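You operate a simulated robot arm through the tools that you are given. There is no shell and no other tool.

Carry out the task below with a simulated robot arm. There is one attempt and no reset: what you move stays moved.

TASK
Put the clear cup with a black foot on the shelf under the brown bench. Then take the purple sponge and put it in the red tub. Then put the jar with a black lid on the steel tray with green grips. Do these in the order given. Set down upright: clear cup with a black foot, jar with a black lid.

The check looks at the end state, three seconds after you hand in, the way a careful person would. Anything else that was tipped, shoved, dropped, spilled or broken makes it a failure. Lids that push on must go on centred and level and be pressed home; caps that screw on are set level and turned clockwise until they are tight.

THE ROBOT
A 6-joint arm with a two-finger parallel gripper on a trunk, on a base that moves. Base frame: it is fixed to the floor where the robot stands at the start and does not move with it; the origin is under the middle of the robot, x ahead of it, y to its left, z up; the surface under the hand at the start is at about z = 0.9. Readings come in m, rad, newtons and seconds.
With the tool pointing down near the work surface it reaches from about 0.56 to 0.92 m from the robot's upright axis, wherever it stands. Its first joint turns from -2.601 to 2.601 rad. Places, roughly: clear cup with a black foot (6x6x7 cm) [0.5, -0.2, 0.9]; jar with a black lid (8x8x10 cm) [1.5, -7.3, 0.9]; red tub (28x16x9 cm) [-0.2, 2.9, 0.3]; shelf under the brown bench [0.6, -0.1, 0.3]; steel tray with green grips [1.5, -7.5, 1]. Payload 3.43 kg.
The TCP is the grasp point between the finger pads, 0.034 m short of the fingertips. In the tool frame z runs along the fingers and y along their closing line. The gripper opens to 0.128 m. The fingers are 0.024 m wide and 0.012 m thick; the gripper's body (0.048 by 0.13 m) begins 0.096 m behind the TCP.
Orientation is that of the tool frame in the base frame, as a unit quaternion [w, x, y, z]. With the fingers straight down and closing along the base's y, the tool's x points along the base's -x, its y along +y and its z along -z.

THE INTERFACE
- The arm moves only by the tool apply_moves. Its argument "commands" is a list of rows, each an object of numbers (a shift or turn left out is 0, a gripper value left out holds the last): "grip": the finger opening in m, from 0 to 0.128; "tx", "ty", "tz": the shift along the base's x, y, z in units of 25 mm (1.0 is 25 mm); "wx", "wy", "wz": the turn, a rotation vector about the base's x, y, z in units of 8 degrees (1.0 is 8 degrees). In form: [{"grip": .., "tx": .., "ty": .., "tz": .., "wx": .., "wy": .., "wz": ..}, ...]. A call has 1 to 20 rows; each row shifts and turns the commanded pose from where the row before left it. A call with a number of a shift or a turn outside -1 to 1 is refused whole. Rows are played at 5 a second. More than 0.05 m and 0.15 rad between two rows, or a gripper value outside its range, and nothing of the call is played. Where a pose cannot be reached the arm comes as near as it can. A force on the tool above 40 N (or 10 N above the force at the start of the call, whichever is more), or a blocked arm, ends the call early, and 0.2 s more pass. Each finger travels about 0.108 m/s and halts on what it meets, pressing with about 28 N; the grip force reading is that of the motor and also rises with nothing between the fingers. The clock runs only during rows and for 0.2 s after the last one: add rows that do not move to give the fingers time. The reply holds the time, the measured pose of the TCP, the force on the tool along the base axes, the opening and the grip force, in the units named above and with some noise, with the torque about the TCP (base axes, N m) and any sound that the robot's microphone picked up.
- Cameras (640 x 400 px; columns grow to the right, rows downward): "scene" is now at [0.0346, 0.1834, 1.4982]; the picture's right is [0.15, -0.99, 0.00], its down [-0.70, -0.10, -0.71] and it looks along [0.70, 0.10, -0.70] (base axes); focal length 266 px, centre (320, 200). "wrist" rides on the gripper at [0.076, -0.011, -0.16] in the tool frame; the picture's right is [0.15, 0.99, 0.00], its down [-0.88, 0.13, -0.46] and it looks along [-0.45, 0.07, 0.89] (tool axes); focal length 234 px, centre (320, 200). There is no depth. A picture from a camera that has moved, and an enlarged one, comes with that camera's place and axes in the base frame and with its lens.
- snapshot(camera): a new picture of that camera. It takes no simulated time.
- raise_lower(by): slides the trunk up (or, below 0, down) by that many m; the arm and the scene camera ride with it, the base frame stays. It gives what a move gives, with no picture.
- steer(legs): drives the robot by 1 to 6 legs, each [ahead, turn to the left] in m and rad, along the robot's own axes; the way and the turn of a leg run together, so that a leg with both is an arc; at most 1.5 m and 3.142 rad a leg. The arm and the cameras ride along, it lands a little off, and it stops where it bumps. It gives what a move gives.
- aim_head(pan, tilt): turns the head with the scene camera to pan (to the left, within 2.705 rad either way) and tilt (down, from -0.506 to 1.204), counted from straight ahead of the robot. It gives what a move gives.
- zoom(camera, box): a new picture of the part [left, top, right, bottom] of that camera's present view, enlarged. It takes no simulated time.
- close_job(): hands the job in; it is judged then, once.

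Places have to be worked out from the pictures, the camera data and where the tool is seen. Open the gripper and draw the arm clear of the work before you hand the job in, unless the task says otherwise.

The tools are called after "Call:" as name(argument=value, ...) on one line, values as JSON. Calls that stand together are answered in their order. apply_moves: Moves the arm, as the interface text tells. Its arguments: {"type":"object","properties":{"commands":{"type":"array","items":{"type":"object","properties":{"grip":{"type":"number"},"tx":{"type":"number"},"ty":{"type":"number"},"tz":{"type":"number"},"wx":{"type":"number"},"wy":{"type":"number"},"wz":{"type":"number"}}}}},"required":["commands"]} The other tools are called the same way: raise_lower (by) moves the trunk up or down; steer (legs) drives the base; aim_head (pan, tilt) turns the head that bears the scene camera; snapshot (camera) takes a picture; zoom (camera, box) takes an enlarged picture of a part of a camera's view; close_job () hands the job in.

At the start:

```text
t: 0.0
tool_pos: [0.7066, 0.484, 1.1738]
tool_rot: [0.059, 0.008, 0.997, 0.039]
ft_force: [99.9, 74.3, -169.3]
moment: [-5.97, -1.48, -4.19]
grip_width: 0.1281
grasp_force: 0.0
trunk travel left (down, up): [-0.517, 0.193]
robot x, y, heading: [-0.001, 0.0021, -0.002]
head pan, tilt (commanded): [0.147, 0.782]
```

scene: 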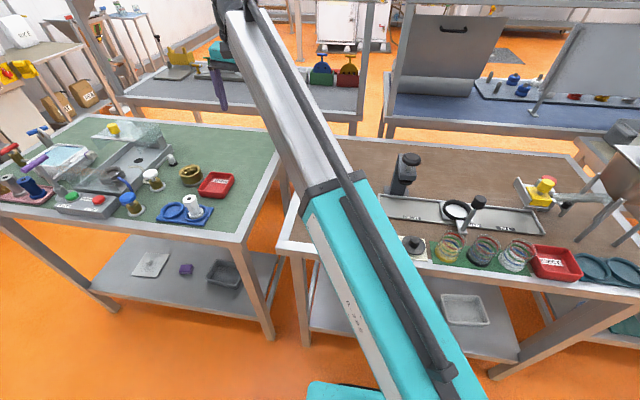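
wrist: 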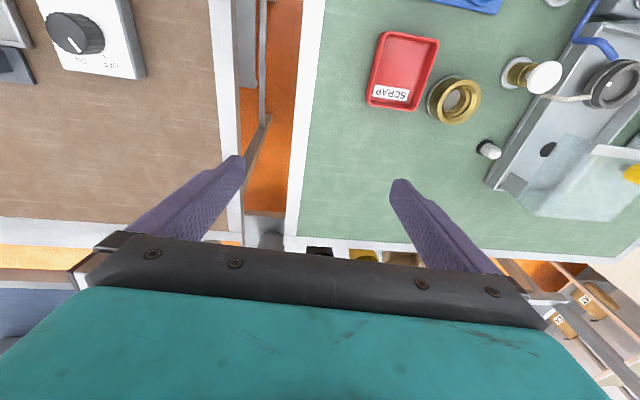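

The start pictures show a brown bench on the right with some clear cups near its front edge, and shelves below. I'll enlarge those areas to identify the cups and the shelf.

Call:
zoom(camera="scene", box=[380, 180, 640, 342])

Call:
zoom(camera="scene", box=[0, 100, 320, 300])

```text
2.46 times, centred on (510, 261) of scene
camera zoom: at [0.0346, 0.1834, 1.4982], right [0.15, -0.99, 0.0], down [-0.7, -0.1, -0.71], along [0.7, 0.1, -0.7], focal length 654 px, centre (-148, 50)
```

zoom: 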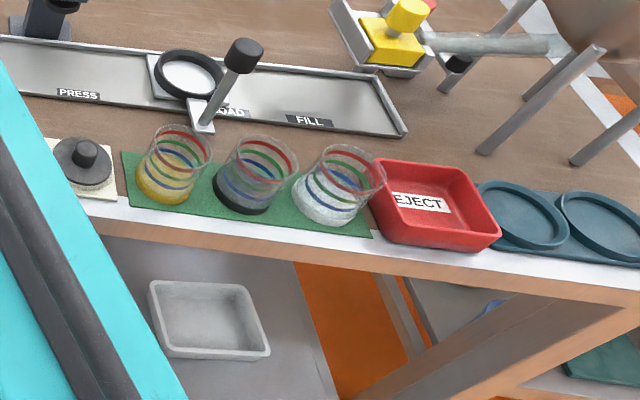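

```text
2.00 times, centred on (160, 200) of scene
camera zoom: at [0.0346, 0.1834, 1.4982], right [0.15, -0.99, 0.0], down [-0.7, -0.1, -0.71], along [0.7, 0.1, -0.7], focal length 532 px, centre (640, 200)
```

zoom: 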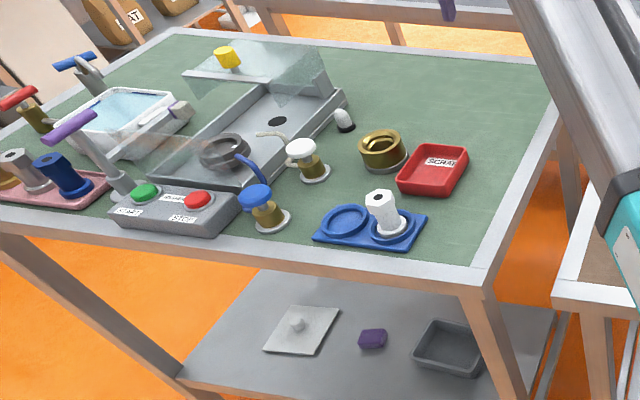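

The cup row shows yellow, black and white/clear feet, and the black one is in the middle at about (0.47, -0.165). I'll zoom in closer to measure the gaps between the cups and look at the shelf.

Call:
zoom(camera="scene", box=[420, 210, 548, 290])

Call:
zoom(camera="scene", box=[400, 270, 608, 400])

```text
5.00 times, centred on (484, 250) of scene
camera zoom: at [0.0346, 0.1834, 1.4982], right [0.15, -0.99, 0.0], down [-0.7, -0.1, -0.71], along [0.7, 0.1, -0.7], focal length 1329 px, centre (-500, -50)
```

zoom: 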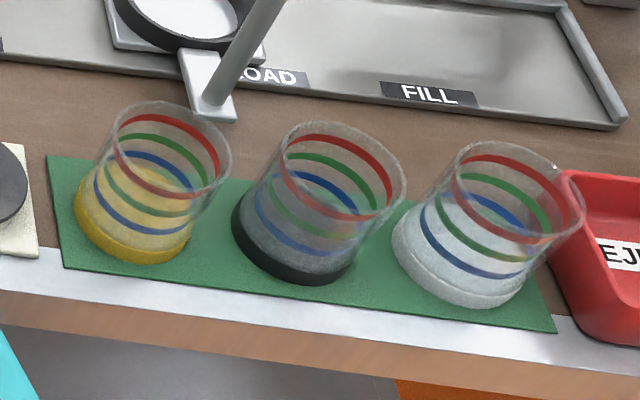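

```text
3.08 times, centred on (504, 335) of scene
camera zoom: at [0.0346, 0.1834, 1.4982], right [0.15, -0.99, 0.0], down [-0.7, -0.1, -0.71], along [0.7, 0.1, -0.7], focal length 818 px, centre (-246, -215)
```

zoom: 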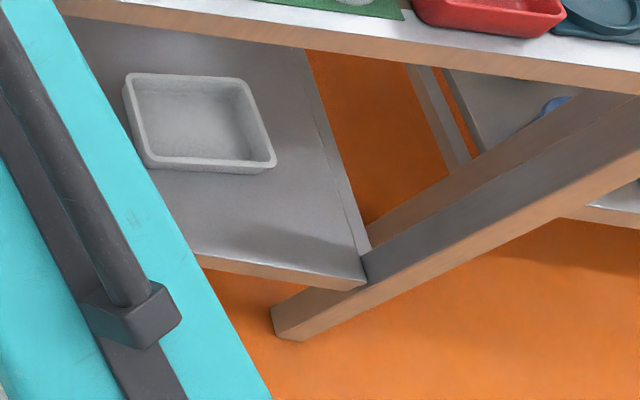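

The black-foot cup sits between two others with about 2 cm gaps, and it is too close to the robot (0.5 m) for a downward grasp. I'll survey the room with the head before backing up.

Call:
aim_head(pan=1.3, tilt=0.45)

Call:
snapshot(camera="scene")

Call:
aim_head(pan=2.6, tilt=0.45)

Call:
snapshot(camera="scene")

Call:
aim_head(pan=-2.6, tilt=0.45)

Call:
snapshot(camera="scene")

Call:
aim_head(pan=-1.3, tilt=0.45)

Call:
snapshot(camera="scene")

```text
t: 1.4
tool_pos: [0.7083, 0.4845, 1.1721]
tool_rot: [0.062, 0.007, 0.997, 0.043]
ft_force: [30.4, 21.5, -49.8]
moment: [-1.75, -0.44, -1.25]
grip_width: 0.1277
grasp_force: 0.1
trunk travel left (down, up): [-0.517, 0.193]
robot x, y, heading: [0.0023, 0.0024, 0.0]
head pan, tilt (commanded): [1.3, 0.45]
```

```text
taken
camera scene: at [-0.0213, 0.2601, 1.5272], right [0.96, -0.27, 0.0], down [-0.12, -0.42, -0.9], along [0.24, 0.87, -0.44], focal length 266 px, centre (320, 200)
```

scene: 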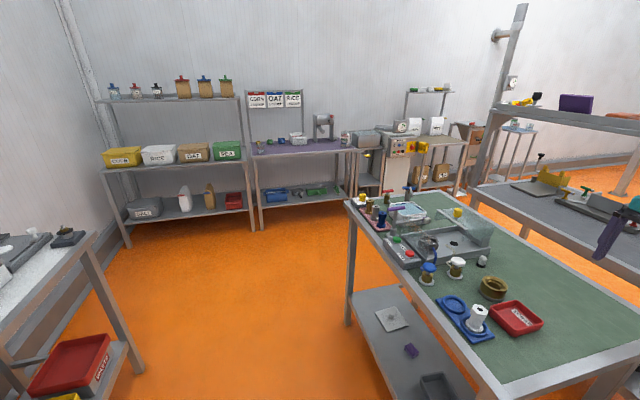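

```text
t: 2.8
tool_pos: [0.7079, 0.4846, 1.1725]
tool_rot: [0.062, 0.008, 0.997, 0.041]
ft_force: [29.2, 23.2, -49.8]
moment: [-1.98, -0.48, -1.41]
grip_width: 0.1279
grasp_force: 0.1
trunk travel left (down, up): [-0.517, 0.193]
robot x, y, heading: [-0.0016, 0.0043, 0.001]
head pan, tilt (commanded): [2.601, 0.45]
```

```text
taken
camera scene: at [-0.1247, 0.219, 1.5272], right [0.52, 0.86, 0.0], down [0.37, -0.22, -0.9], along [-0.77, 0.46, -0.44], focal length 266 px, centre (320, 200)
```

scene: 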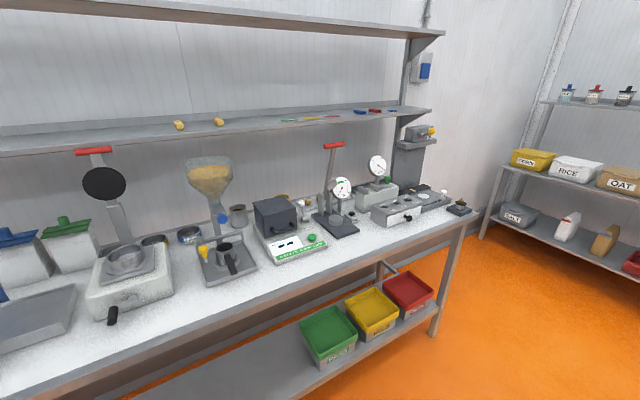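

```text
t: 6.9
tool_pos: [0.708, 0.4855, 1.1726]
tool_rot: [0.062, 0.008, 0.997, 0.042]
ft_force: [29.5, 21.8, -50.0]
moment: [-1.79, -0.44, -1.28]
grip_width: 0.1279
grasp_force: 0.1
trunk travel left (down, up): [-0.517, 0.193]
robot x, y, heading: [-0.0022, 0.001, -0.0]
head pan, tilt (commanded): [-2.601, 0.45]
```

```text
taken
camera scene: at [-0.1248, 0.1243, 1.5272], right [-0.51, 0.86, 0.0], down [0.37, 0.22, -0.9], along [-0.77, -0.46, -0.44], focal length 266 px, centre (320, 200)
```

scene: 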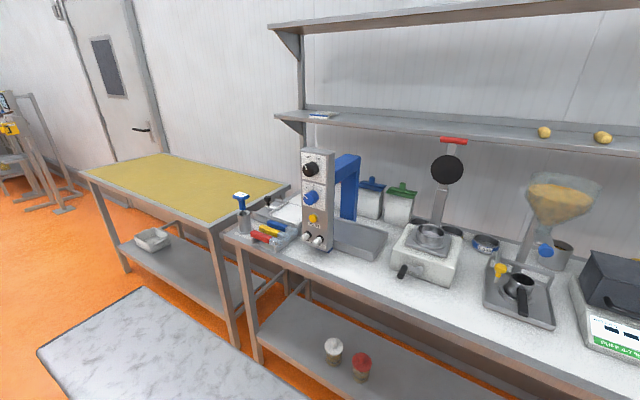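

```text
t: 8.4
tool_pos: [0.7093, 0.4848, 1.1728]
tool_rot: [0.061, 0.008, 0.997, 0.042]
ft_force: [29.6, 22.3, -49.9]
moment: [-1.73, -0.46, -1.24]
grip_width: 0.128
grasp_force: 0.0
trunk travel left (down, up): [-0.517, 0.193]
robot x, y, heading: [0.0019, 0.0011, 0.002]
head pan, tilt (commanded): [-1.3, 0.45]
```

```text
taken
camera scene: at [-0.0216, 0.083, 1.5272], right [-0.96, -0.27, 0.0], down [-0.12, 0.42, -0.9], along [0.24, -0.87, -0.44], focal length 266 px, centre (320, 200)
```

scene: 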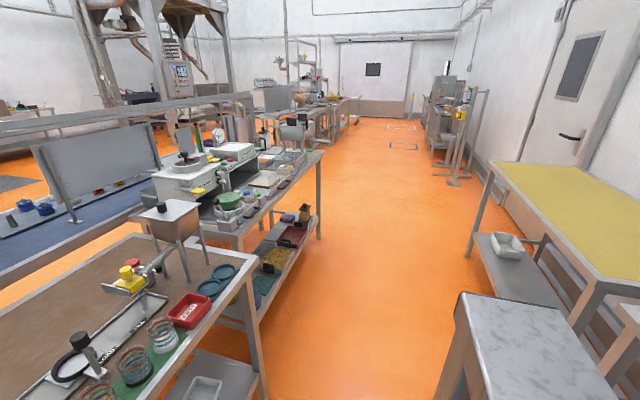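

There is a bench behind at about x=-0.74 and a grey slab-like thing close behind-right that I need to identify before driving. I'll look down at the robot's own surroundings.

Call:
aim_head(pan=-2.0, tilt=1.1)

Call:
snapshot(camera="scene")

Call:
aim_head(pan=2.0, tilt=1.1)

Call:
snapshot(camera="scene")

Call:
aim_head(pan=-0.5, tilt=1.0)

Call:
snapshot(camera="scene")

```text
t: 9.4
tool_pos: [0.7086, 0.485, 1.1729]
tool_rot: [0.061, 0.007, 0.997, 0.042]
ft_force: [29.6, 23.1, -48.6]
moment: [-1.75, -0.43, -1.28]
grip_width: 0.1281
grasp_force: 0.1
trunk travel left (down, up): [-0.517, 0.193]
robot x, y, heading: [0.0031, 0.0007, 0.003]
head pan, tilt (commanded): [-2.0, 1.1]
```

```text
taken
camera scene: at [-0.0723, 0.1141, 1.4751], right [-0.91, 0.42, 0.0], down [0.37, 0.81, -0.45], along [-0.19, -0.41, -0.89], focal length 266 px, centre (320, 200)
```

scene: 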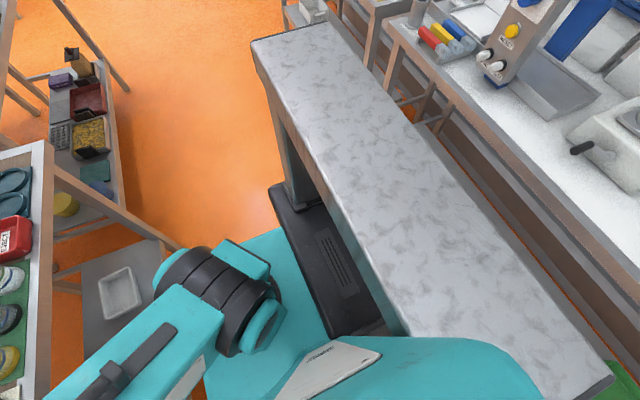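

```text
t: 12.7
tool_pos: [0.7085, 0.4861, 1.1728]
tool_rot: [0.061, 0.007, 0.997, 0.042]
ft_force: [30.1, 21.6, -50.0]
moment: [-1.74, -0.41, -1.26]
grip_width: 0.128
grasp_force: 0.1
trunk travel left (down, up): [-0.517, 0.193]
robot x, y, heading: [-0.0014, 0.0009, 0.0]
head pan, tilt (commanded): [2.0, 1.1]
```

```text
taken
camera scene: at [-0.0722, 0.229, 1.475], right [0.91, 0.42, 0.0], down [0.37, -0.81, -0.45], along [-0.19, 0.41, -0.89], focal length 266 px, centre (320, 200)
```

scene: 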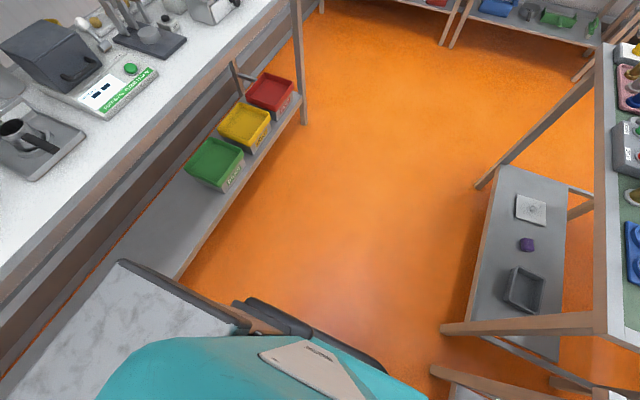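

```text
t: 15.0
tool_pos: [0.7085, 0.4856, 1.1731]
tool_rot: [0.061, 0.008, 0.997, 0.042]
ft_force: [30.3, 22.2, -50.0]
moment: [-1.74, -0.44, -1.28]
grip_width: 0.1281
grasp_force: 0.1
trunk travel left (down, up): [-0.517, 0.193]
robot x, y, heading: [0.0012, 0.001, 0.004]
head pan, tilt (commanded): [-0.499, 1.0]
```

```text
taken
camera scene: at [0.0152, 0.1382, 1.4816], right [-0.48, -0.88, 0.0], down [-0.74, 0.4, -0.54], along [0.47, -0.26, -0.84], focal length 266 px, centre (320, 200)
```

scene: 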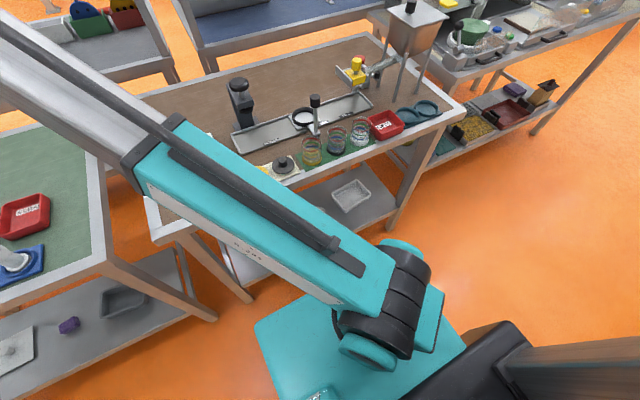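

The slab is the top of the robot's own trunk column, and the rear bench's shelf edge is near x=-0.71. The base rear is near -0.45, so backing 0.2 m is safe and puts the cup at about 0.68 m reach; I'll do that and aim the head at the cup.

Call:
steer(legs=[[-0.2, 0]])

Call:
aim_head(pan=-0.35, tilt=0.75)

Call:
snapshot(camera="scene")

Call:
zoom(camera="scene", box=[220, 130, 412, 250])

```text
t: 16.7
tool_pos: [0.5099, 0.4853, 1.1732]
tool_rot: [0.061, 0.006, 0.997, 0.042]
ft_force: [29.1, 22.5, -50.0]
moment: [-1.8, -0.43, -1.28]
grip_width: 0.128
grasp_force: 0.1
trunk travel left (down, up): [-0.517, 0.193]
robot x, y, heading: [-0.1974, -0.0019, 0.004]
head pan, tilt (commanded): [-0.499, 1.0]
```

```text
t: 17.5
tool_pos: [0.5105, 0.4861, 1.172]
tool_rot: [0.062, 0.008, 0.997, 0.042]
ft_force: [15.3, 9.1, -24.5]
moment: [-0.73, -0.04, -0.47]
grip_width: 0.1284
grasp_force: 0.0
trunk travel left (down, up): [-0.517, 0.193]
robot x, y, heading: [-0.1956, 0.0033, 0.0]
head pan, tilt (commanded): [-0.351, 0.75]
```

```text
taken
camera scene: at [-0.1664, 0.1432, 1.5007], right [-0.34, -0.94, 0.0], down [-0.64, 0.23, -0.73], along [0.69, -0.25, -0.68], focal length 266 px, centre (320, 200)
```

scene: 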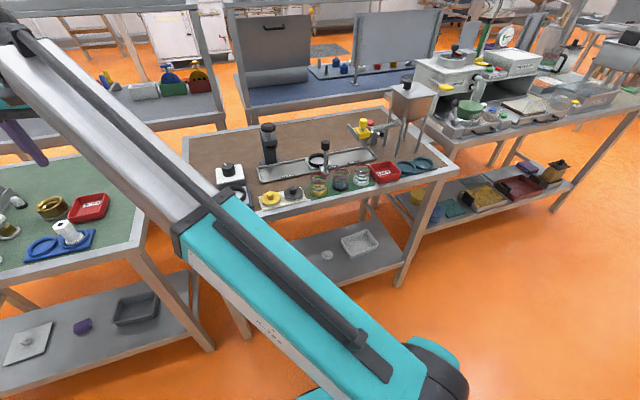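

```text
3.33 times, centred on (316, 190) of scene
camera zoom: at [-0.1664, 0.1432, 1.5007], right [-0.34, -0.94, 0.0], down [-0.64, 0.23, -0.73], along [0.69, -0.25, -0.68], focal length 886 px, centre (333, 233)
```

zoom: 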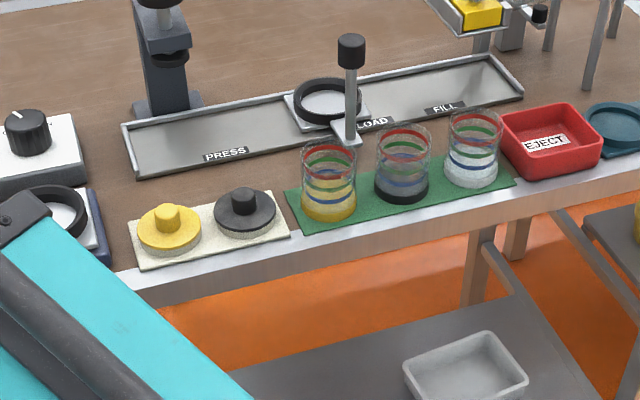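

The black-foot cup base is at about (0.476, -0.169), rim near z=0.97, and the lever behind it stands near x≈0.58. I'll swing the tool over at height, level it and turn it so the fingers close along x (away from the neighbouring cups).

Call:
apply_moves(commands=[{"grip": 0.128, "ty": -1, "wx": -0.296, "wy": 0.445}, {"ty": -1, "wx": -0.296, "wy": 0.445}, {"ty": -1, "wz": -0.93}, {"ty": -1, "wz": -0.93}, {"ty": -1, "wz": -0.93}, {"ty": -1, "wz": -0.93}, {"ty": -1, "wz": -0.93}, {"ty": -1, "wz": -0.93}, {"ty": -1, "wz": -0.93}, {"ty": -1, "wz": -0.93}, {"ty": -1, "wz": -0.93}, {"ty": -1, "wz": -0.93}, {"ty": -1, "wz": -0.93}, {"ty": -1, "wz": -0.93}, {"ty": -1, "tx": -0.25}, {"ty": -1, "tx": -0.25}, {"ty": -1, "tx": -0.25}, {"ty": -1, "tx": -0.25}, {"ty": -1, "tx": -0.25}, {"ty": -1}])

```text
t: 17.7
tool_pos: [0.5117, 0.4845, 1.1724]
tool_rot: [0.063, 0.009, 0.997, 0.042]
ft_force: [9.8, 4.0, -12.3]
moment: [-0.36, 0.14, -0.24]
grip_width: 0.1278
grasp_force: 0.0
trunk travel left (down, up): [-0.517, 0.193]
robot x, y, heading: [-0.1975, 0.0006, 0.001]
head pan, tilt (commanded): [-0.351, 0.75]
stopped in row 1: the force on the tool passed its limit at 73 N (the readings are from after the stop); the commanded pose is now the measured one
```

The arm stopped in row 1 on a 73 N force, although nothing is near the tool; the force readings have been decaying since the start, so it may be a settling transient. I'll wait a moment with still rows and re-read.

Call:
apply_moves(commands=[{"grip": 0.128}, {}, {}, {}, {}])

```text
t: 18.9
tool_pos: [0.5116, 0.4848, 1.1738]
tool_rot: [0.063, 0.009, 0.997, 0.043]
ft_force: [16.3, 10.9, -25.0]
moment: [-0.92, -0.19, -0.63]
grip_width: 0.1279
grasp_force: 0.1
trunk travel left (down, up): [-0.517, 0.193]
robot x, y, heading: [-0.1977, 0.002, -0.002]
head pan, tilt (commanded): [-0.351, 0.75]
```

The force reading persists at about 30 N with a changing direction. I'll look with both cameras to check whether anything touches the arm or gripper.

Call:
snapshot(camera="wrist")

Call:
aim_head(pan=0.5, tilt=0.35)

Call:
snapshot(camera="scene")

```text
taken
camera wrist: at [0.4154, 0.4615, 1.3206], right [-0.13, 0.99, 0.07], down [0.82, 0.07, 0.57], along [0.56, 0.13, -0.82], focal length 234 px, centre (320, 200)
```

wrist: 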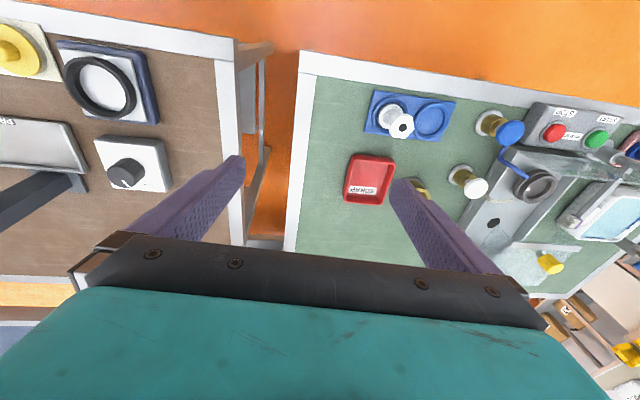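

```text
t: 20.1
tool_pos: [0.5124, 0.483, 1.1739]
tool_rot: [0.062, 0.009, 0.997, 0.041]
ft_force: [15.8, 12.5, -26.4]
moment: [-1.02, -0.26, -0.75]
grip_width: 0.1279
grasp_force: 0.1
trunk travel left (down, up): [-0.517, 0.193]
robot x, y, heading: [-0.1994, 0.0018, 0.0]
head pan, tilt (commanded): [0.499, 0.351]
```

```text
taken
camera scene: at [-0.1625, 0.2162, 1.5364], right [0.48, -0.88, 0.0], down [-0.3, -0.16, -0.94], along [0.82, 0.45, -0.34], focal length 266 px, centre (320, 200)
```

scene: 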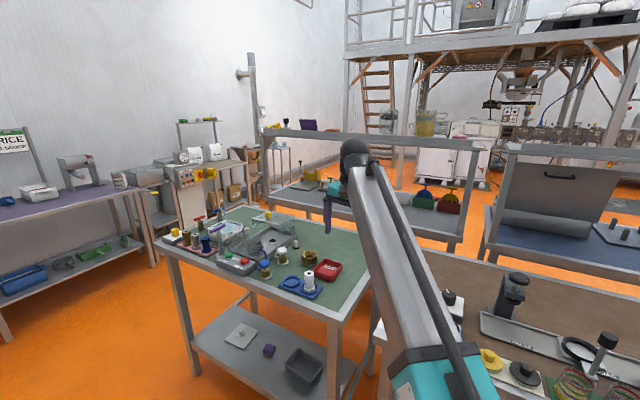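

Nothing touches the arm; the force is an inertial or bias effect from motion. I'll retry with a gentle ramp-up of speed.

Call:
apply_moves(commands=[{"ty": -0.1}, {"ty": -0.2}, {"ty": -0.3}, {"ty": -0.3}, {"ty": -0.2}, {"ty": -0.1}, {}])

```text
t: 20.7
tool_pos: [0.513, 0.4791, 1.1726]
tool_rot: [0.064, 0.01, 0.997, 0.042]
ft_force: [8.4, 4.9, -11.6]
moment: [-0.34, 0.12, -0.21]
grip_width: 0.1279
grasp_force: 0.0
trunk travel left (down, up): [-0.517, 0.193]
robot x, y, heading: [-0.198, 0.0006, -0.003]
head pan, tilt (commanded): [0.499, 0.351]
stopped in row 2: the force on the tool passed its limit at 45 N (the readings are from after the stop); the commanded pose is now the measured one
```

The force and moment fit a contact near the wrist camera, pushing outward and down, possibly the forearm touching the camera at this near-extended pose. I'll probe with a small retract toward the robot and watch the force.

Call:
apply_moves(commands=[{"tx": -0.2}, {}])

Call:
apply_moves(commands=[{"tz": -0.2}, {}])

```text
t: 21.3
tool_pos: [0.5069, 0.4772, 1.173]
tool_rot: [0.064, 0.011, 0.997, 0.042]
ft_force: [19.4, -0.9, -24.7]
moment: [1.02, 0.44, 0.81]
grip_width: 0.1282
grasp_force: 0.1
trunk travel left (down, up): [-0.517, 0.193]
robot x, y, heading: [-0.1961, 0.0033, -0.004]
head pan, tilt (commanded): [0.499, 0.351]
```

```text
t: 21.9
tool_pos: [0.5067, 0.4778, 1.1667]
tool_rot: [0.063, 0.011, 0.997, 0.042]
ft_force: [2.6, -0.1, -4.8]
moment: [0.29, -0.12, 0.19]
grip_width: 0.128
grasp_force: 0.1
trunk travel left (down, up): [-0.517, 0.193]
robot x, y, heading: [-0.1969, 0.0031, -0.001]
head pan, tilt (commanded): [0.499, 0.351]
```

Moving down released the force to near zero, so there was a contact from above (arm's own forearm). I'll lower a bit more, then proceed gently.

Call:
apply_moves(commands=[{"tz": -0.3}, {"tz": -0.5}, {"ty": -0.5}, {"ty": -0.8}, {"ty": -1}, {"ty": -1}, {"ty": -1}])

```text
t: 23.2
tool_pos: [0.5111, 0.4123, 1.1485]
tool_rot: [0.067, 0.014, 0.997, 0.045]
ft_force: [7.4, 1.6, -8.3]
moment: [0.11, 0.19, 0.15]
grip_width: 0.1284
grasp_force: 0.0
trunk travel left (down, up): [-0.517, 0.193]
robot x, y, heading: [-0.1995, 0.0004, 0.001]
head pan, tilt (commanded): [0.499, 0.351]
stopped in row 6: the force on the tool passed its limit at 50 N (the readings are from after the stop); the commanded pose is now the measured one
```

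Contact recurs as the arm swings with the tool high relative to the shoulder. I'll raise the trunk so the arm can hang lower relative to its shoulder, then lower the tool with the arm.

Call:
raise_lower(by=0.17)

Call:
apply_moves(commands=[{"tz": -0.4}, {"tz": -0.8}, {"tz": -1}, {"tz": -1}, {"tz": -1}, {"tz": -0.6}, {}])

```text
t: 25.1
tool_pos: [0.5105, 0.4122, 1.3198]
tool_rot: [0.066, 0.015, 0.997, 0.045]
ft_force: [9.0, 6.7, -15.2]
moment: [-0.59, -0.14, -0.4]
grip_width: 0.1283
grasp_force: 0.0
trunk travel left (down, up): [-0.687, 0.023]
robot x, y, heading: [-0.1969, -0.0015, -0.001]
head pan, tilt (commanded): [0.499, 0.351]
```

```text
t: 26.7
tool_pos: [0.5109, 0.4115, 1.1995]
tool_rot: [0.067, 0.015, 0.997, 0.044]
ft_force: [-0.3, 0.0, -0.3]
moment: [0.02, 0.03, 0.02]
grip_width: 0.1277
grasp_force: 0.1
trunk travel left (down, up): [-0.687, 0.023]
robot x, y, heading: [-0.1993, 0.0024, -0.001]
head pan, tilt (commanded): [0.499, 0.351]
```

Forces are now zero, confirming the self-contact is gone. I'll level the tool, turn it and swing toward the cup in one gentle sequence.

Call:
apply_moves(commands=[{"ty": -0.4, "wx": -0.205, "wy": 0.322}, {"ty": -0.7, "wx": -0.205, "wy": 0.322}, {"ty": -1, "wx": -0.204, "wy": 0.323}, {"ty": -1, "wz": -0.6}, {"ty": -1, "wz": -0.9}, {"ty": -1, "wz": -0.95}, {"ty": -1, "wz": -0.95}, {"ty": -1, "wz": -0.95}, {"ty": -1, "wz": -0.95}, {"ty": -1, "wz": -0.95}, {"ty": -1, "wz": -0.95}, {"ty": -1, "wz": -0.95}, {"ty": -1, "wz": -0.95}, {"ty": -1, "wz": -0.95}, {"ty": -1, "wz": -0.95}, {"ty": -0.8, "wz": -0.07}, {"ty": -0.5}, {"ty": -0.3}, {}])

```text
t: 27.6
tool_pos: [0.5136, 0.3613, 1.1986]
tool_rot: [0.01, 0.021, 1.0, 0.007]
ft_force: [8.8, 3.0, -14.2]
moment: [-0.2, 0.26, -0.04]
grip_width: 0.1283
grasp_force: 0.0
trunk travel left (down, up): [-0.687, 0.023]
robot x, y, heading: [-0.1983, 0.0006, -0.006]
head pan, tilt (commanded): [0.499, 0.351]
stopped in row 4: the force on the tool passed its limit at 74 N (the readings are from after the stop); the commanded pose is now the measured one
```

With the tool vertical it still touches the forearm at z=1.2; it needs to be lower relative to the shoulder. Objects along the path at x≈0.51 are below z≈1.02, so I'll lower to about 1.1 and then turn.

Call:
apply_moves(commands=[{"tz": -0.4}, {"tz": -0.8}, {"tz": -1}, {"tz": -1}, {"tz": -0.8}, {}])

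Call:
apply_moves(commands=[{"wz": -0.4}, {"wz": -0.7}, {"wz": -0.9}, {"wz": -0.9}, {"wz": -0.9}, {"wz": -0.9}, {"wz": -0.9}, {"wz": -0.9}, {"wz": -0.9}, {"wz": -0.9}, {"wz": -0.9}, {"wz": -0.9}, {"wz": -0.7}, {}])

```text
t: 29.0
tool_pos: [0.5142, 0.3601, 1.0998]
tool_rot: [0.009, 0.02, 1.0, 0.006]
ft_force: [0.3, -1.4, -0.4]
moment: [0.01, 0.0, 0.0]
grip_width: 0.1279
grasp_force: 0.1
trunk travel left (down, up): [-0.687, 0.023]
robot x, y, heading: [-0.2018, -0.0016, -0.001]
head pan, tilt (commanded): [0.499, 0.351]
```

```text
t: 32.0
tool_pos: [0.5124, 0.3614, 1.0988]
tool_rot: [0.009, 0.7, 0.714, -0.001]
ft_force: [0.5, 0.1, 0.6]
moment: [-0.01, 0.01, 0.01]
grip_width: 0.128
grasp_force: 0.1
trunk travel left (down, up): [-0.687, 0.023]
robot x, y, heading: [-0.1974, 0.005, -0.005]
head pan, tilt (commanded): [0.499, 0.351]
```

The tool is now vertical with the fingers closing along x and no contact force. Next I'll swing in -y to above the cup and take a wrist picture.

Call:
apply_moves(commands=[{"ty": -0.5}, {"ty": -0.8}, {"ty": -1, "tx": -0.1}, {"ty": -1, "tx": -0.1}, {"ty": -1, "tx": -0.1}, {"ty": -1, "tx": -0.1}, {"ty": -1, "tx": -0.1}, {"ty": -1, "tx": -0.1}, {"ty": -1, "tx": -0.1}, {"ty": -1, "tx": -0.1}, {"ty": -1, "tx": -0.1}, {"ty": -1, "tx": -0.1}, {"ty": -1, "tx": -0.1}, {"ty": -1, "tx": -0.1}, {"ty": -1, "tx": -0.1}, {"ty": -1, "tx": -0.1}, {"ty": -0.7}, {"ty": -0.4}, {}])

Call:
aim_head(pan=-0.35, tilt=0.8)

Call:
snapshot(camera="scene")

Call:
snapshot(camera="wrist")

```text
t: 36.0
tool_pos: [0.4776, -0.0485, 1.0998]
tool_rot: [0.01, 0.699, 0.715, -0.002]
ft_force: [0.0, -0.5, -0.4]
moment: [-0.01, 0.04, -0.03]
grip_width: 0.128
grasp_force: 0.0
trunk travel left (down, up): [-0.687, 0.023]
robot x, y, heading: [-0.1991, 0.0034, 0.005]
head pan, tilt (commanded): [0.499, 0.351]
```

```text
t: 37.1
tool_pos: [0.4783, -0.0484, 1.0995]
tool_rot: [0.01, 0.699, 0.715, -0.002]
ft_force: [0.1, 0.6, 0.0]
moment: [0.03, 0.02, 0.01]
grip_width: 0.128
grasp_force: 0.0
trunk travel left (down, up): [-0.687, 0.023]
robot x, y, heading: [-0.1973, 0.0012, -0.005]
head pan, tilt (commanded): [-0.351, 0.799]
```

```text
taken
camera scene: at [-0.1685, 0.144, 1.6668], right [-0.34, -0.94, 0.0], down [-0.67, 0.25, -0.7], along [0.66, -0.24, -0.72], focal length 266 px, centre (320, 200)
```

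scene: 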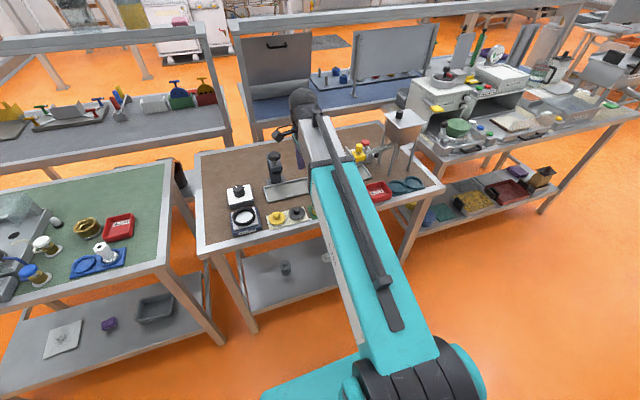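

```text
taken
camera wrist: at [0.4624, 0.0299, 1.2586], right [0.99, 0.17, 0.01], down [0.14, -0.87, 0.47], along [0.09, -0.46, -0.88], focal length 234 px, centre (320, 200)
```

wrist: 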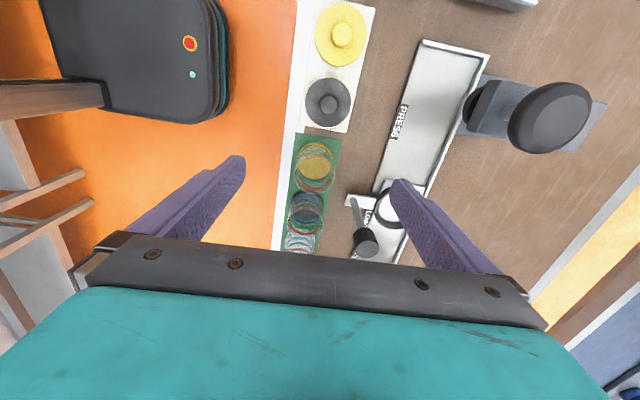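

The TCP is at (0.478, -0.048, 1.10) and the cup row is visible ahead; the lever knob at about (0.558, -0.147) rises to about 1.03, close to where the right finger would go. I'll enlarge the wrist view for precise cup positions.

Call:
zoom(camera="wrist", box=[240, 120, 448, 250])

Call:
zoom(camera="scene", box=[220, 220, 380, 320])

```text
3.08 times, centred on (344, 185) of wrist
camera zoom: at [0.4624, 0.0299, 1.2586], right [0.99, 0.17, 0.01], down [0.14, -0.87, 0.47], along [0.09, -0.46, -0.88], focal length 720 px, centre (246, 246)
```

zoom: 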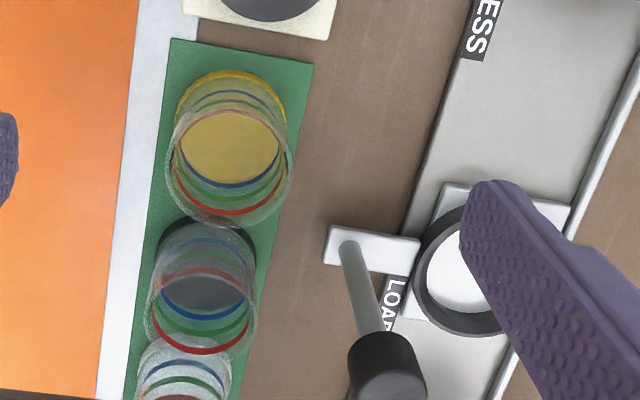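

```text
4.00 times, centred on (300, 270) of scene
camera zoom: at [-0.1685, 0.144, 1.6668], right [-0.34, -0.94, 0.0], down [-0.67, 0.25, -0.7], along [0.66, -0.24, -0.72], focal length 1063 px, centre (400, -80)
```

zoom: 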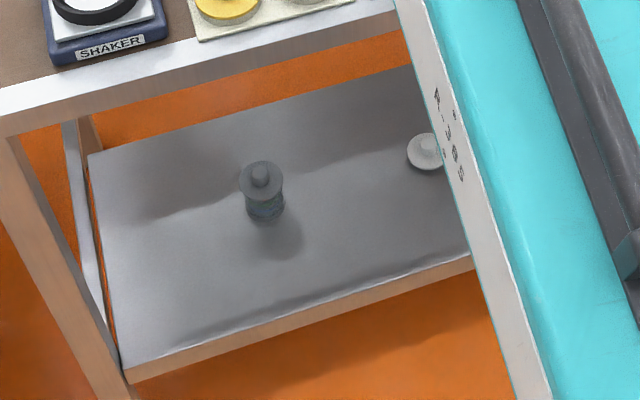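

The cup is at about (0.477, -0.168) from both cameras. I'll yaw the tool about 28° so the right-hand finger clears the lever knob, narrow the opening to 9 cm, and move over the cup while still above everything.

Call:
apply_moves(commands=[{"grip": 0.092, "wz": -0.5}, {"wz": -0.8}, {"wz": -0.9}, {"wz": -0.8}, {"wz": -0.5, "ty": -0.4}, {"ty": -0.8}, {"ty": -1}, {"ty": -1}, {"ty": -0.9}, {"ty": -0.5}, {"ty": -0.18}, {}])

Call:
snapshot(camera="wrist")

Call:
snapshot(camera="scene")

```text
t: 39.7
tool_pos: [0.4777, -0.1694, 1.0987]
tool_rot: [0.01, 0.851, 0.525, -0.003]
ft_force: [-0.3, -0.1, -0.7]
moment: [-0.01, 0.01, 0.0]
grip_width: 0.092
grasp_force: 0.1
trunk travel left (down, up): [-0.687, 0.023]
robot x, y, heading: [-0.1955, 0.0045, 0.001]
head pan, tilt (commanded): [-0.351, 0.799]
```

```text
taken
camera wrist: at [0.5007, -0.0925, 1.257], right [0.95, -0.31, 0.01], down [-0.28, -0.84, 0.47], along [-0.14, -0.45, -0.88], focal length 234 px, centre (320, 200)
```

wrist: 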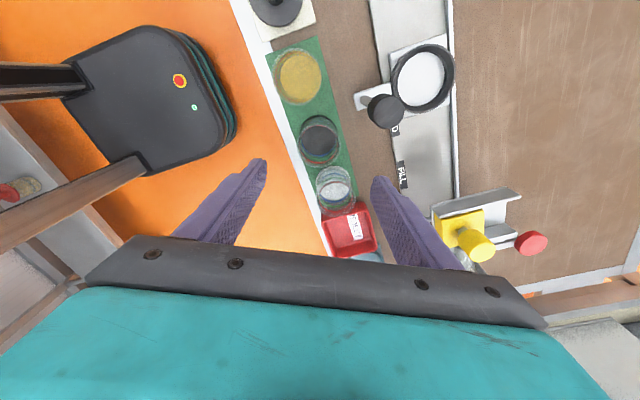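

```text
taken
camera scene: at [-0.1685, 0.1439, 1.6668], right [-0.34, -0.94, 0.0], down [-0.67, 0.25, -0.7], along [0.65, -0.24, -0.72], focal length 266 px, centre (320, 200)
```

scene: 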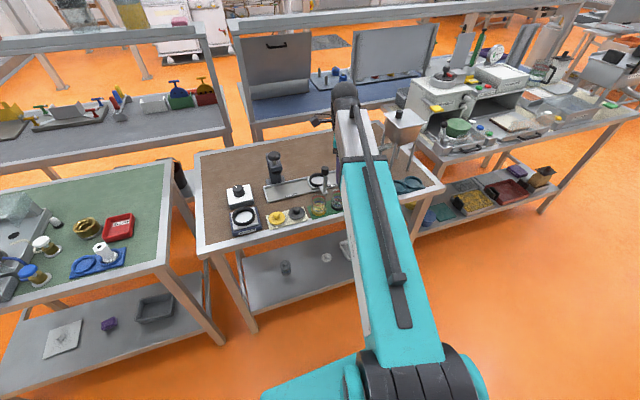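

The tool is over the cup at (0.478, -0.169, 1.099). I'll enlarge the wrist view around the cup to verify alignment before descending.

Call:
zoom(camera="wrist", box=[256, 90, 416, 190])

```text
4.00 times, centred on (336, 140) of wrist
camera zoom: at [0.5007, -0.0925, 1.257], right [0.95, -0.31, 0.01], down [-0.28, -0.84, 0.47], along [-0.14, -0.45, -0.88], focal length 937 px, centre (256, 440)
```

zoom: 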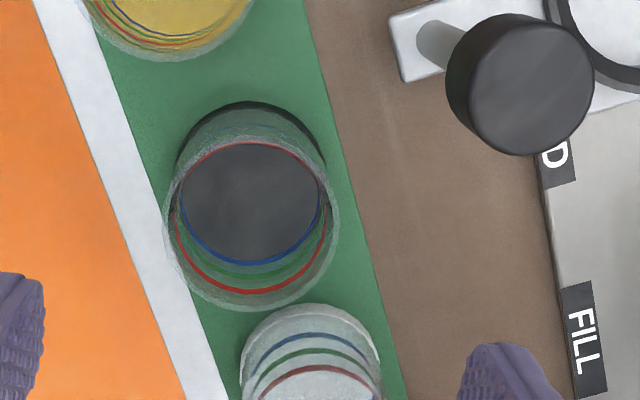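

The cup centre is (0.479, -0.167), within 3 mm of the TCP. I'll nudge, descend to z≈0.953 with the body staying above the knob, then look again before closing.

Call:
apply_moves(commands=[{"tx": 0.06, "ty": 0.08, "tz": -0.4}, {"tz": -0.8}, {"tz": -1}, {"tz": -1}, {"tz": -1}, {"tz": -0.9}, {"tz": -0.5}, {"tz": -0.24}, {}])

Call:
snapshot(camera="wrist")

```text
t: 41.7
tool_pos: [0.4812, -0.1672, 0.9517]
tool_rot: [0.01, 0.851, 0.525, -0.004]
ft_force: [-0.3, 0.3, -0.4]
moment: [-0.02, 0.02, 0.02]
grip_width: 0.0919
grasp_force: 0.1
trunk travel left (down, up): [-0.687, 0.023]
robot x, y, heading: [-0.1989, -0.0016, -0.003]
head pan, tilt (commanded): [-0.351, 0.799]
```

```text
taken
camera wrist: at [0.5032, -0.0911, 1.1106], right [0.95, -0.31, 0.01], down [-0.28, -0.84, 0.47], along [-0.14, -0.45, -0.88], focal length 234 px, centre (320, 200)
```

wrist: 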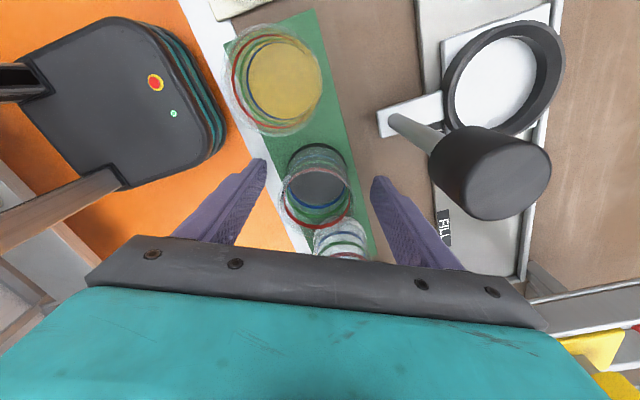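

The fingers straddle the cup with clearance and no contact force. I'll close slowly on it.

Call:
apply_moves(commands=[{"grip": 0.08}, {"grip": 0.072}, {"grip": 0.066}, {"grip": 0.06}, {"grip": 0.055}, {"grip": 0.05}, {}, {}])

Call:
snapshot(camera="wrist")

```text
t: 43.5
tool_pos: [0.4801, -0.1665, 0.9512]
tool_rot: [0.01, 0.851, 0.525, -0.004]
ft_force: [-0.1, -0.3, 1.6]
moment: [0.04, 0.05, -0.01]
grip_width: 0.0541
grasp_force: 27.6
trunk travel left (down, up): [-0.687, 0.023]
robot x, y, heading: [-0.1972, -0.0019, -0.001]
head pan, tilt (commanded): [-0.351, 0.799]
```

```text
taken
camera wrist: at [0.5032, -0.0911, 1.1109], right [0.95, -0.31, 0.01], down [-0.28, -0.84, 0.47], along [-0.14, -0.45, -0.88], focal length 234 px, centre (320, 200)
```

wrist: 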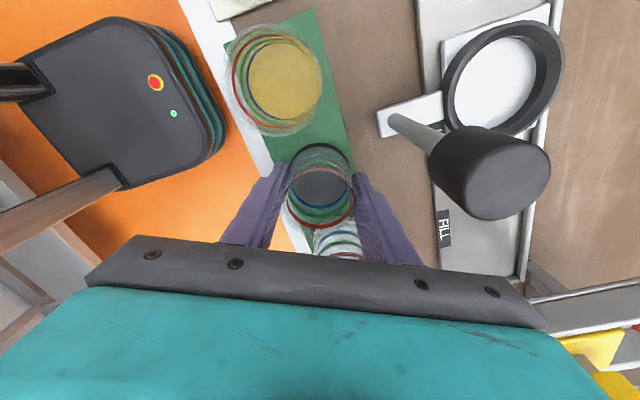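

The cup is gripped (0.054 m, 28 N). I'll lift it straight up to z≈1.09.

Call:
apply_moves(commands=[{"tz": 0.3}, {"tz": 0.6}, {"tz": 0.9}, {"tz": 1}, {"tz": 1}, {"tz": 0.9}, {"tz": 0.5}, {"tz": 0.3}, {}])

Call:
snapshot(camera="wrist")

```text
t: 45.5
tool_pos: [0.4806, -0.1641, 1.0899]
tool_rot: [0.009, 0.851, 0.525, -0.003]
ft_force: [-0.2, -0.6, 0.0]
moment: [0.01, -0.03, -0.03]
grip_width: 0.0535
grasp_force: 28.5
trunk travel left (down, up): [-0.687, 0.023]
robot x, y, heading: [-0.2008, 0.0018, -0.001]
head pan, tilt (commanded): [-0.351, 0.799]
```

```text
taken
camera wrist: at [0.5032, -0.0899, 1.2485], right [0.95, -0.31, 0.01], down [-0.28, -0.84, 0.47], along [-0.14, -0.45, -0.88], focal length 234 px, centre (320, 200)
```

wrist: 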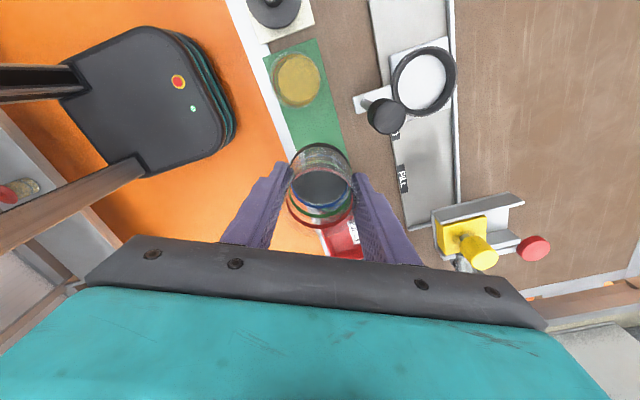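

The cup is held upright and clear. I'll swing it back-right over the aisle to about (0.11, -0.54), turning the tool with the arm.

Call:
apply_moves(commands=[{"tx": -0.3, "ty": -0.3, "wz": -0.1}, {"tx": -0.6, "ty": -0.6, "wz": -0.3}, {"tx": -0.8, "ty": -0.8, "wz": -0.3}, {"tx": -0.85, "ty": -0.85, "wz": -0.3}, {"tx": -0.85, "ty": -0.85, "wz": -0.3}, {"tx": -0.85, "ty": -0.85, "wz": -0.3}, {"tx": -0.85, "ty": -0.85, "wz": -0.3}, {"tx": -0.85, "ty": -0.85, "wz": -0.35}, {"tx": -0.85, "ty": -0.85, "wz": -0.35}, {"tx": -0.85, "ty": -0.85, "wz": -0.35}, {"tx": -0.85, "ty": -0.85, "wz": -0.35}, {"tx": -0.85, "ty": -0.85, "wz": -0.35}, {"tx": -0.85, "ty": -0.85, "wz": -0.35}, {"tx": -0.85, "ty": -0.85, "wz": -0.35}, {"tx": -0.85, "ty": -0.85, "wz": -0.35}, {"tx": -0.85, "ty": -0.85, "wz": -0.35}, {"tx": -0.85, "ty": -0.85, "wz": -0.35}, {"tx": -0.6, "ty": -0.6, "wz": -0.2}, {"tx": -0.3, "ty": -0.3, "wz": -0.1}, {}])

Call:
aim_head(pan=-0.7, tilt=0.9)

Call:
snapshot(camera="scene")

```text
t: 49.7
tool_pos: [0.1182, -0.5292, 1.0898]
tool_rot: [0.007, 0.988, 0.154, -0.007]
ft_force: [0.1, 0.2, -1.3]
moment: [0.0, 0.01, -0.03]
grip_width: 0.0535
grasp_force: 28.3
trunk travel left (down, up): [-0.687, 0.023]
robot x, y, heading: [-0.1954, 0.0047, -0.002]
head pan, tilt (commanded): [-0.351, 0.799]
```

```text
t: 50.6
tool_pos: [0.118, -0.5281, 1.0897]
tool_rot: [0.007, 0.988, 0.154, -0.007]
ft_force: [-0.4, 0.6, 0.2]
moment: [-0.01, 0.0, 0.0]
grip_width: 0.0538
grasp_force: 28.0
trunk travel left (down, up): [-0.687, 0.023]
robot x, y, heading: [-0.199, 0.0014, 0.001]
head pan, tilt (commanded): [-0.7, 0.901]
```

```text
taken
camera scene: at [-0.1866, 0.1229, 1.6589], right [-0.64, -0.77, 0.0], down [-0.6, 0.5, -0.62], along [0.48, -0.4, -0.78], focal length 266 px, centre (320, 200)
```

scene: 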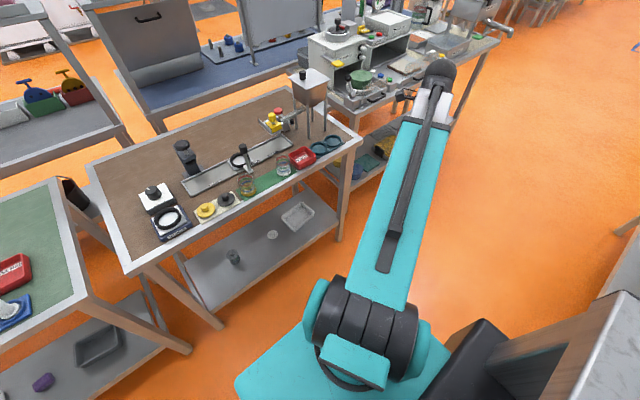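

The cup is over open floor. I'll lower the trunk so the arm can reach under the bench.

Call:
raise_lower(by=-0.4)

Call:
raise_lower(by=-0.27)

Call:
snapshot(camera="scene")

Call:
snapshot(camera="wrist")

```text
t: 54.4
tool_pos: [0.1186, -0.5291, 0.6902]
tool_rot: [0.007, 0.988, 0.153, -0.007]
ft_force: [0.4, 0.4, 0.0]
moment: [0.04, 0.0, 0.0]
grip_width: 0.0537
grasp_force: 28.2
trunk travel left (down, up): [-0.287, 0.423]
robot x, y, heading: [-0.1992, 0.0041, -0.004]
head pan, tilt (commanded): [-0.7, 0.901]
```

```text
t: 57.1
tool_pos: [0.1183, -0.5282, 0.4201]
tool_rot: [0.007, 0.988, 0.153, -0.007]
ft_force: [-0.7, 0.3, -0.4]
moment: [0.01, 0.01, 0.06]
grip_width: 0.0534
grasp_force: 27.8
trunk travel left (down, up): [-0.017, 0.693]
robot x, y, heading: [-0.1975, -0.0005, -0.001]
head pan, tilt (commanded): [-0.7, 0.901]
```

```text
taken
camera scene: at [-0.1865, 0.1229, 0.9889], right [-0.64, -0.76, 0.0], down [-0.6, 0.5, -0.62], along [0.48, -0.4, -0.78], focal length 266 px, centre (320, 200)
```

scene: 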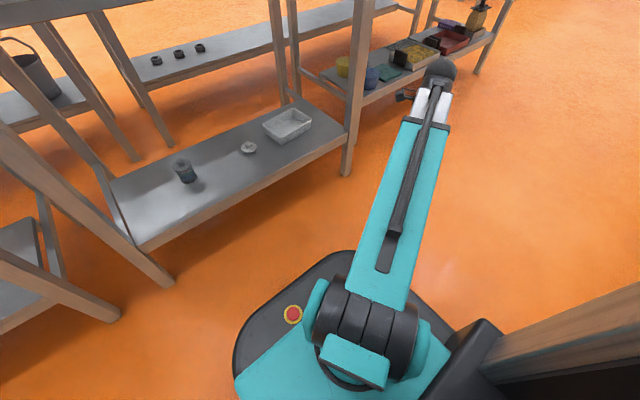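

```text
taken
camera wrist: at [0.1887, -0.4923, 0.5783], right [0.44, -0.9, 0.01], down [-0.79, -0.38, 0.47], along [-0.42, -0.21, -0.88], focal length 234 px, centre (320, 200)
```

wrist: 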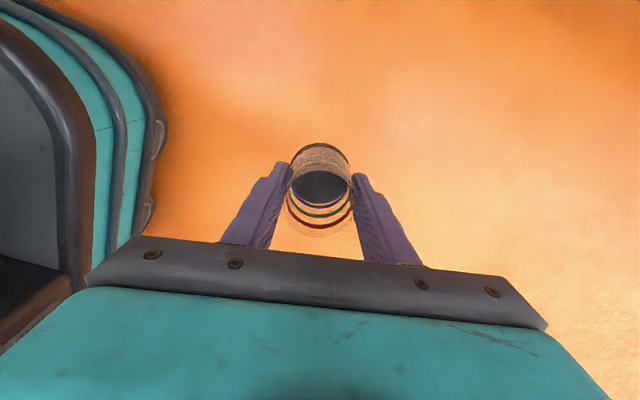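

The view shows the shelf with a small jar at about (0.58, 0.08), a lid at (0.59, -0.175) and a bin, leaving a free spot around (0.51, -0.05). I'll swing the cup back in front of the bench at low height.

Call:
apply_moves(commands=[{"tx": 0.3, "ty": 0.3, "wz": 0.1}, {"tx": 0.6, "ty": 0.6, "wz": 0.25}, {"tx": 0.85, "ty": 0.8, "wz": 0.3}, {"tx": 0.85, "ty": 0.85, "wz": 0.3}, {"tx": 0.85, "ty": 0.85, "wz": 0.3}, {"tx": 0.85, "ty": 0.85, "wz": 0.3}, {"tx": 0.85, "ty": 0.85, "wz": 0.3}, {"tx": 0.85, "ty": 0.85, "wz": 0.3}, {"tx": 0.8, "ty": 0.85, "wz": 0.3}, {"tx": 0.6, "ty": 0.9, "wz": 0.3}, {"tx": 0.5, "ty": 0.9, "wz": 0.3}, {"tx": 0.4, "ty": 0.9, "wz": 0.3}, {"tx": 0.4, "ty": 1, "wz": 0.3}, {"tx": 0.35, "ty": 1, "wz": 0.3}, {"tx": 0.3, "ty": 1, "wz": 0.3}, {"tx": 0.3, "ty": 1, "wz": 0.3}, {"tx": 0.2, "ty": 1, "wz": 0.3}, {"tx": 0.15, "ty": 0.9, "wz": 0.3}, {"ty": 0.6, "wz": 0.3}, {"ty": 0.3, "wz": 0.3}])

Call:
aim_head(pan=-0.5, tilt=0.7)

Call:
snapshot(camera="scene")

Call:
snapshot(camera="wrist")

```text
t: 61.3
tool_pos: [0.3693, -0.1212, 0.4195]
tool_rot: [0.009, 0.85, 0.527, -0.003]
ft_force: [1.0, 0.4, -0.5]
moment: [0.02, -0.02, 0.02]
grip_width: 0.0534
grasp_force: 27.8
trunk travel left (down, up): [-0.017, 0.693]
robot x, y, heading: [-0.1998, 0.0021, 0.003]
head pan, tilt (commanded): [-0.7, 0.901]
```

```text
t: 62.1
tool_pos: [0.3674, -0.1203, 0.4191]
tool_rot: [0.009, 0.849, 0.528, -0.004]
ft_force: [0.4, -0.2, -0.6]
moment: [0.0, -0.03, -0.01]
grip_width: 0.053
grasp_force: 28.3
trunk travel left (down, up): [-0.017, 0.693]
robot x, y, heading: [-0.1997, -0.0003, 0.002]
head pan, tilt (commanded): [-0.499, 0.7]
```

```text
taken
camera scene: at [-0.1697, 0.1309, 1.005], right [-0.48, -0.88, 0.0], down [-0.57, 0.31, -0.76], along [0.67, -0.37, -0.64], focal length 266 px, centre (320, 200)
```

scene: 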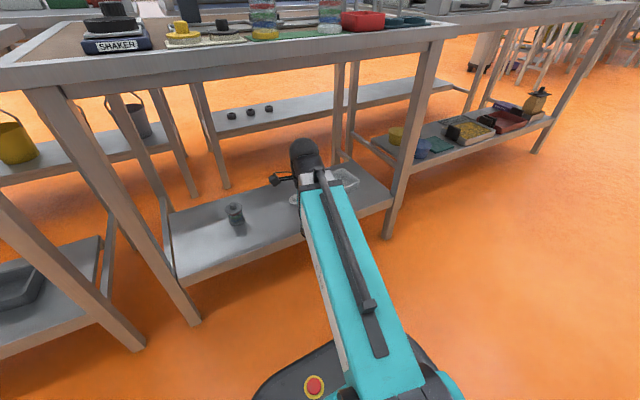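

```text
taken
camera wrist: at [0.3908, -0.0451, 0.5782], right [0.95, -0.31, 0.01], down [-0.28, -0.84, 0.47], along [-0.14, -0.45, -0.88], focal length 234 px, centre (320, 200)
```

wrist: 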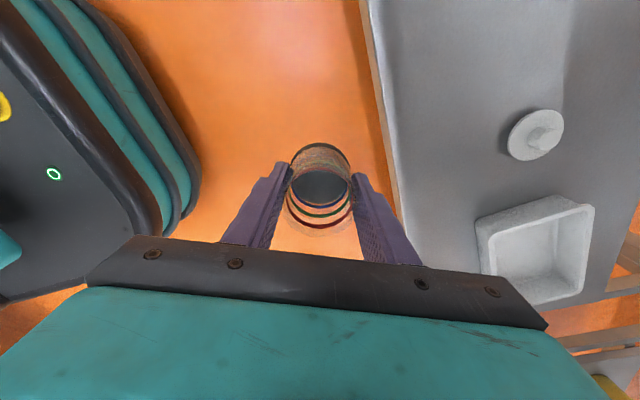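

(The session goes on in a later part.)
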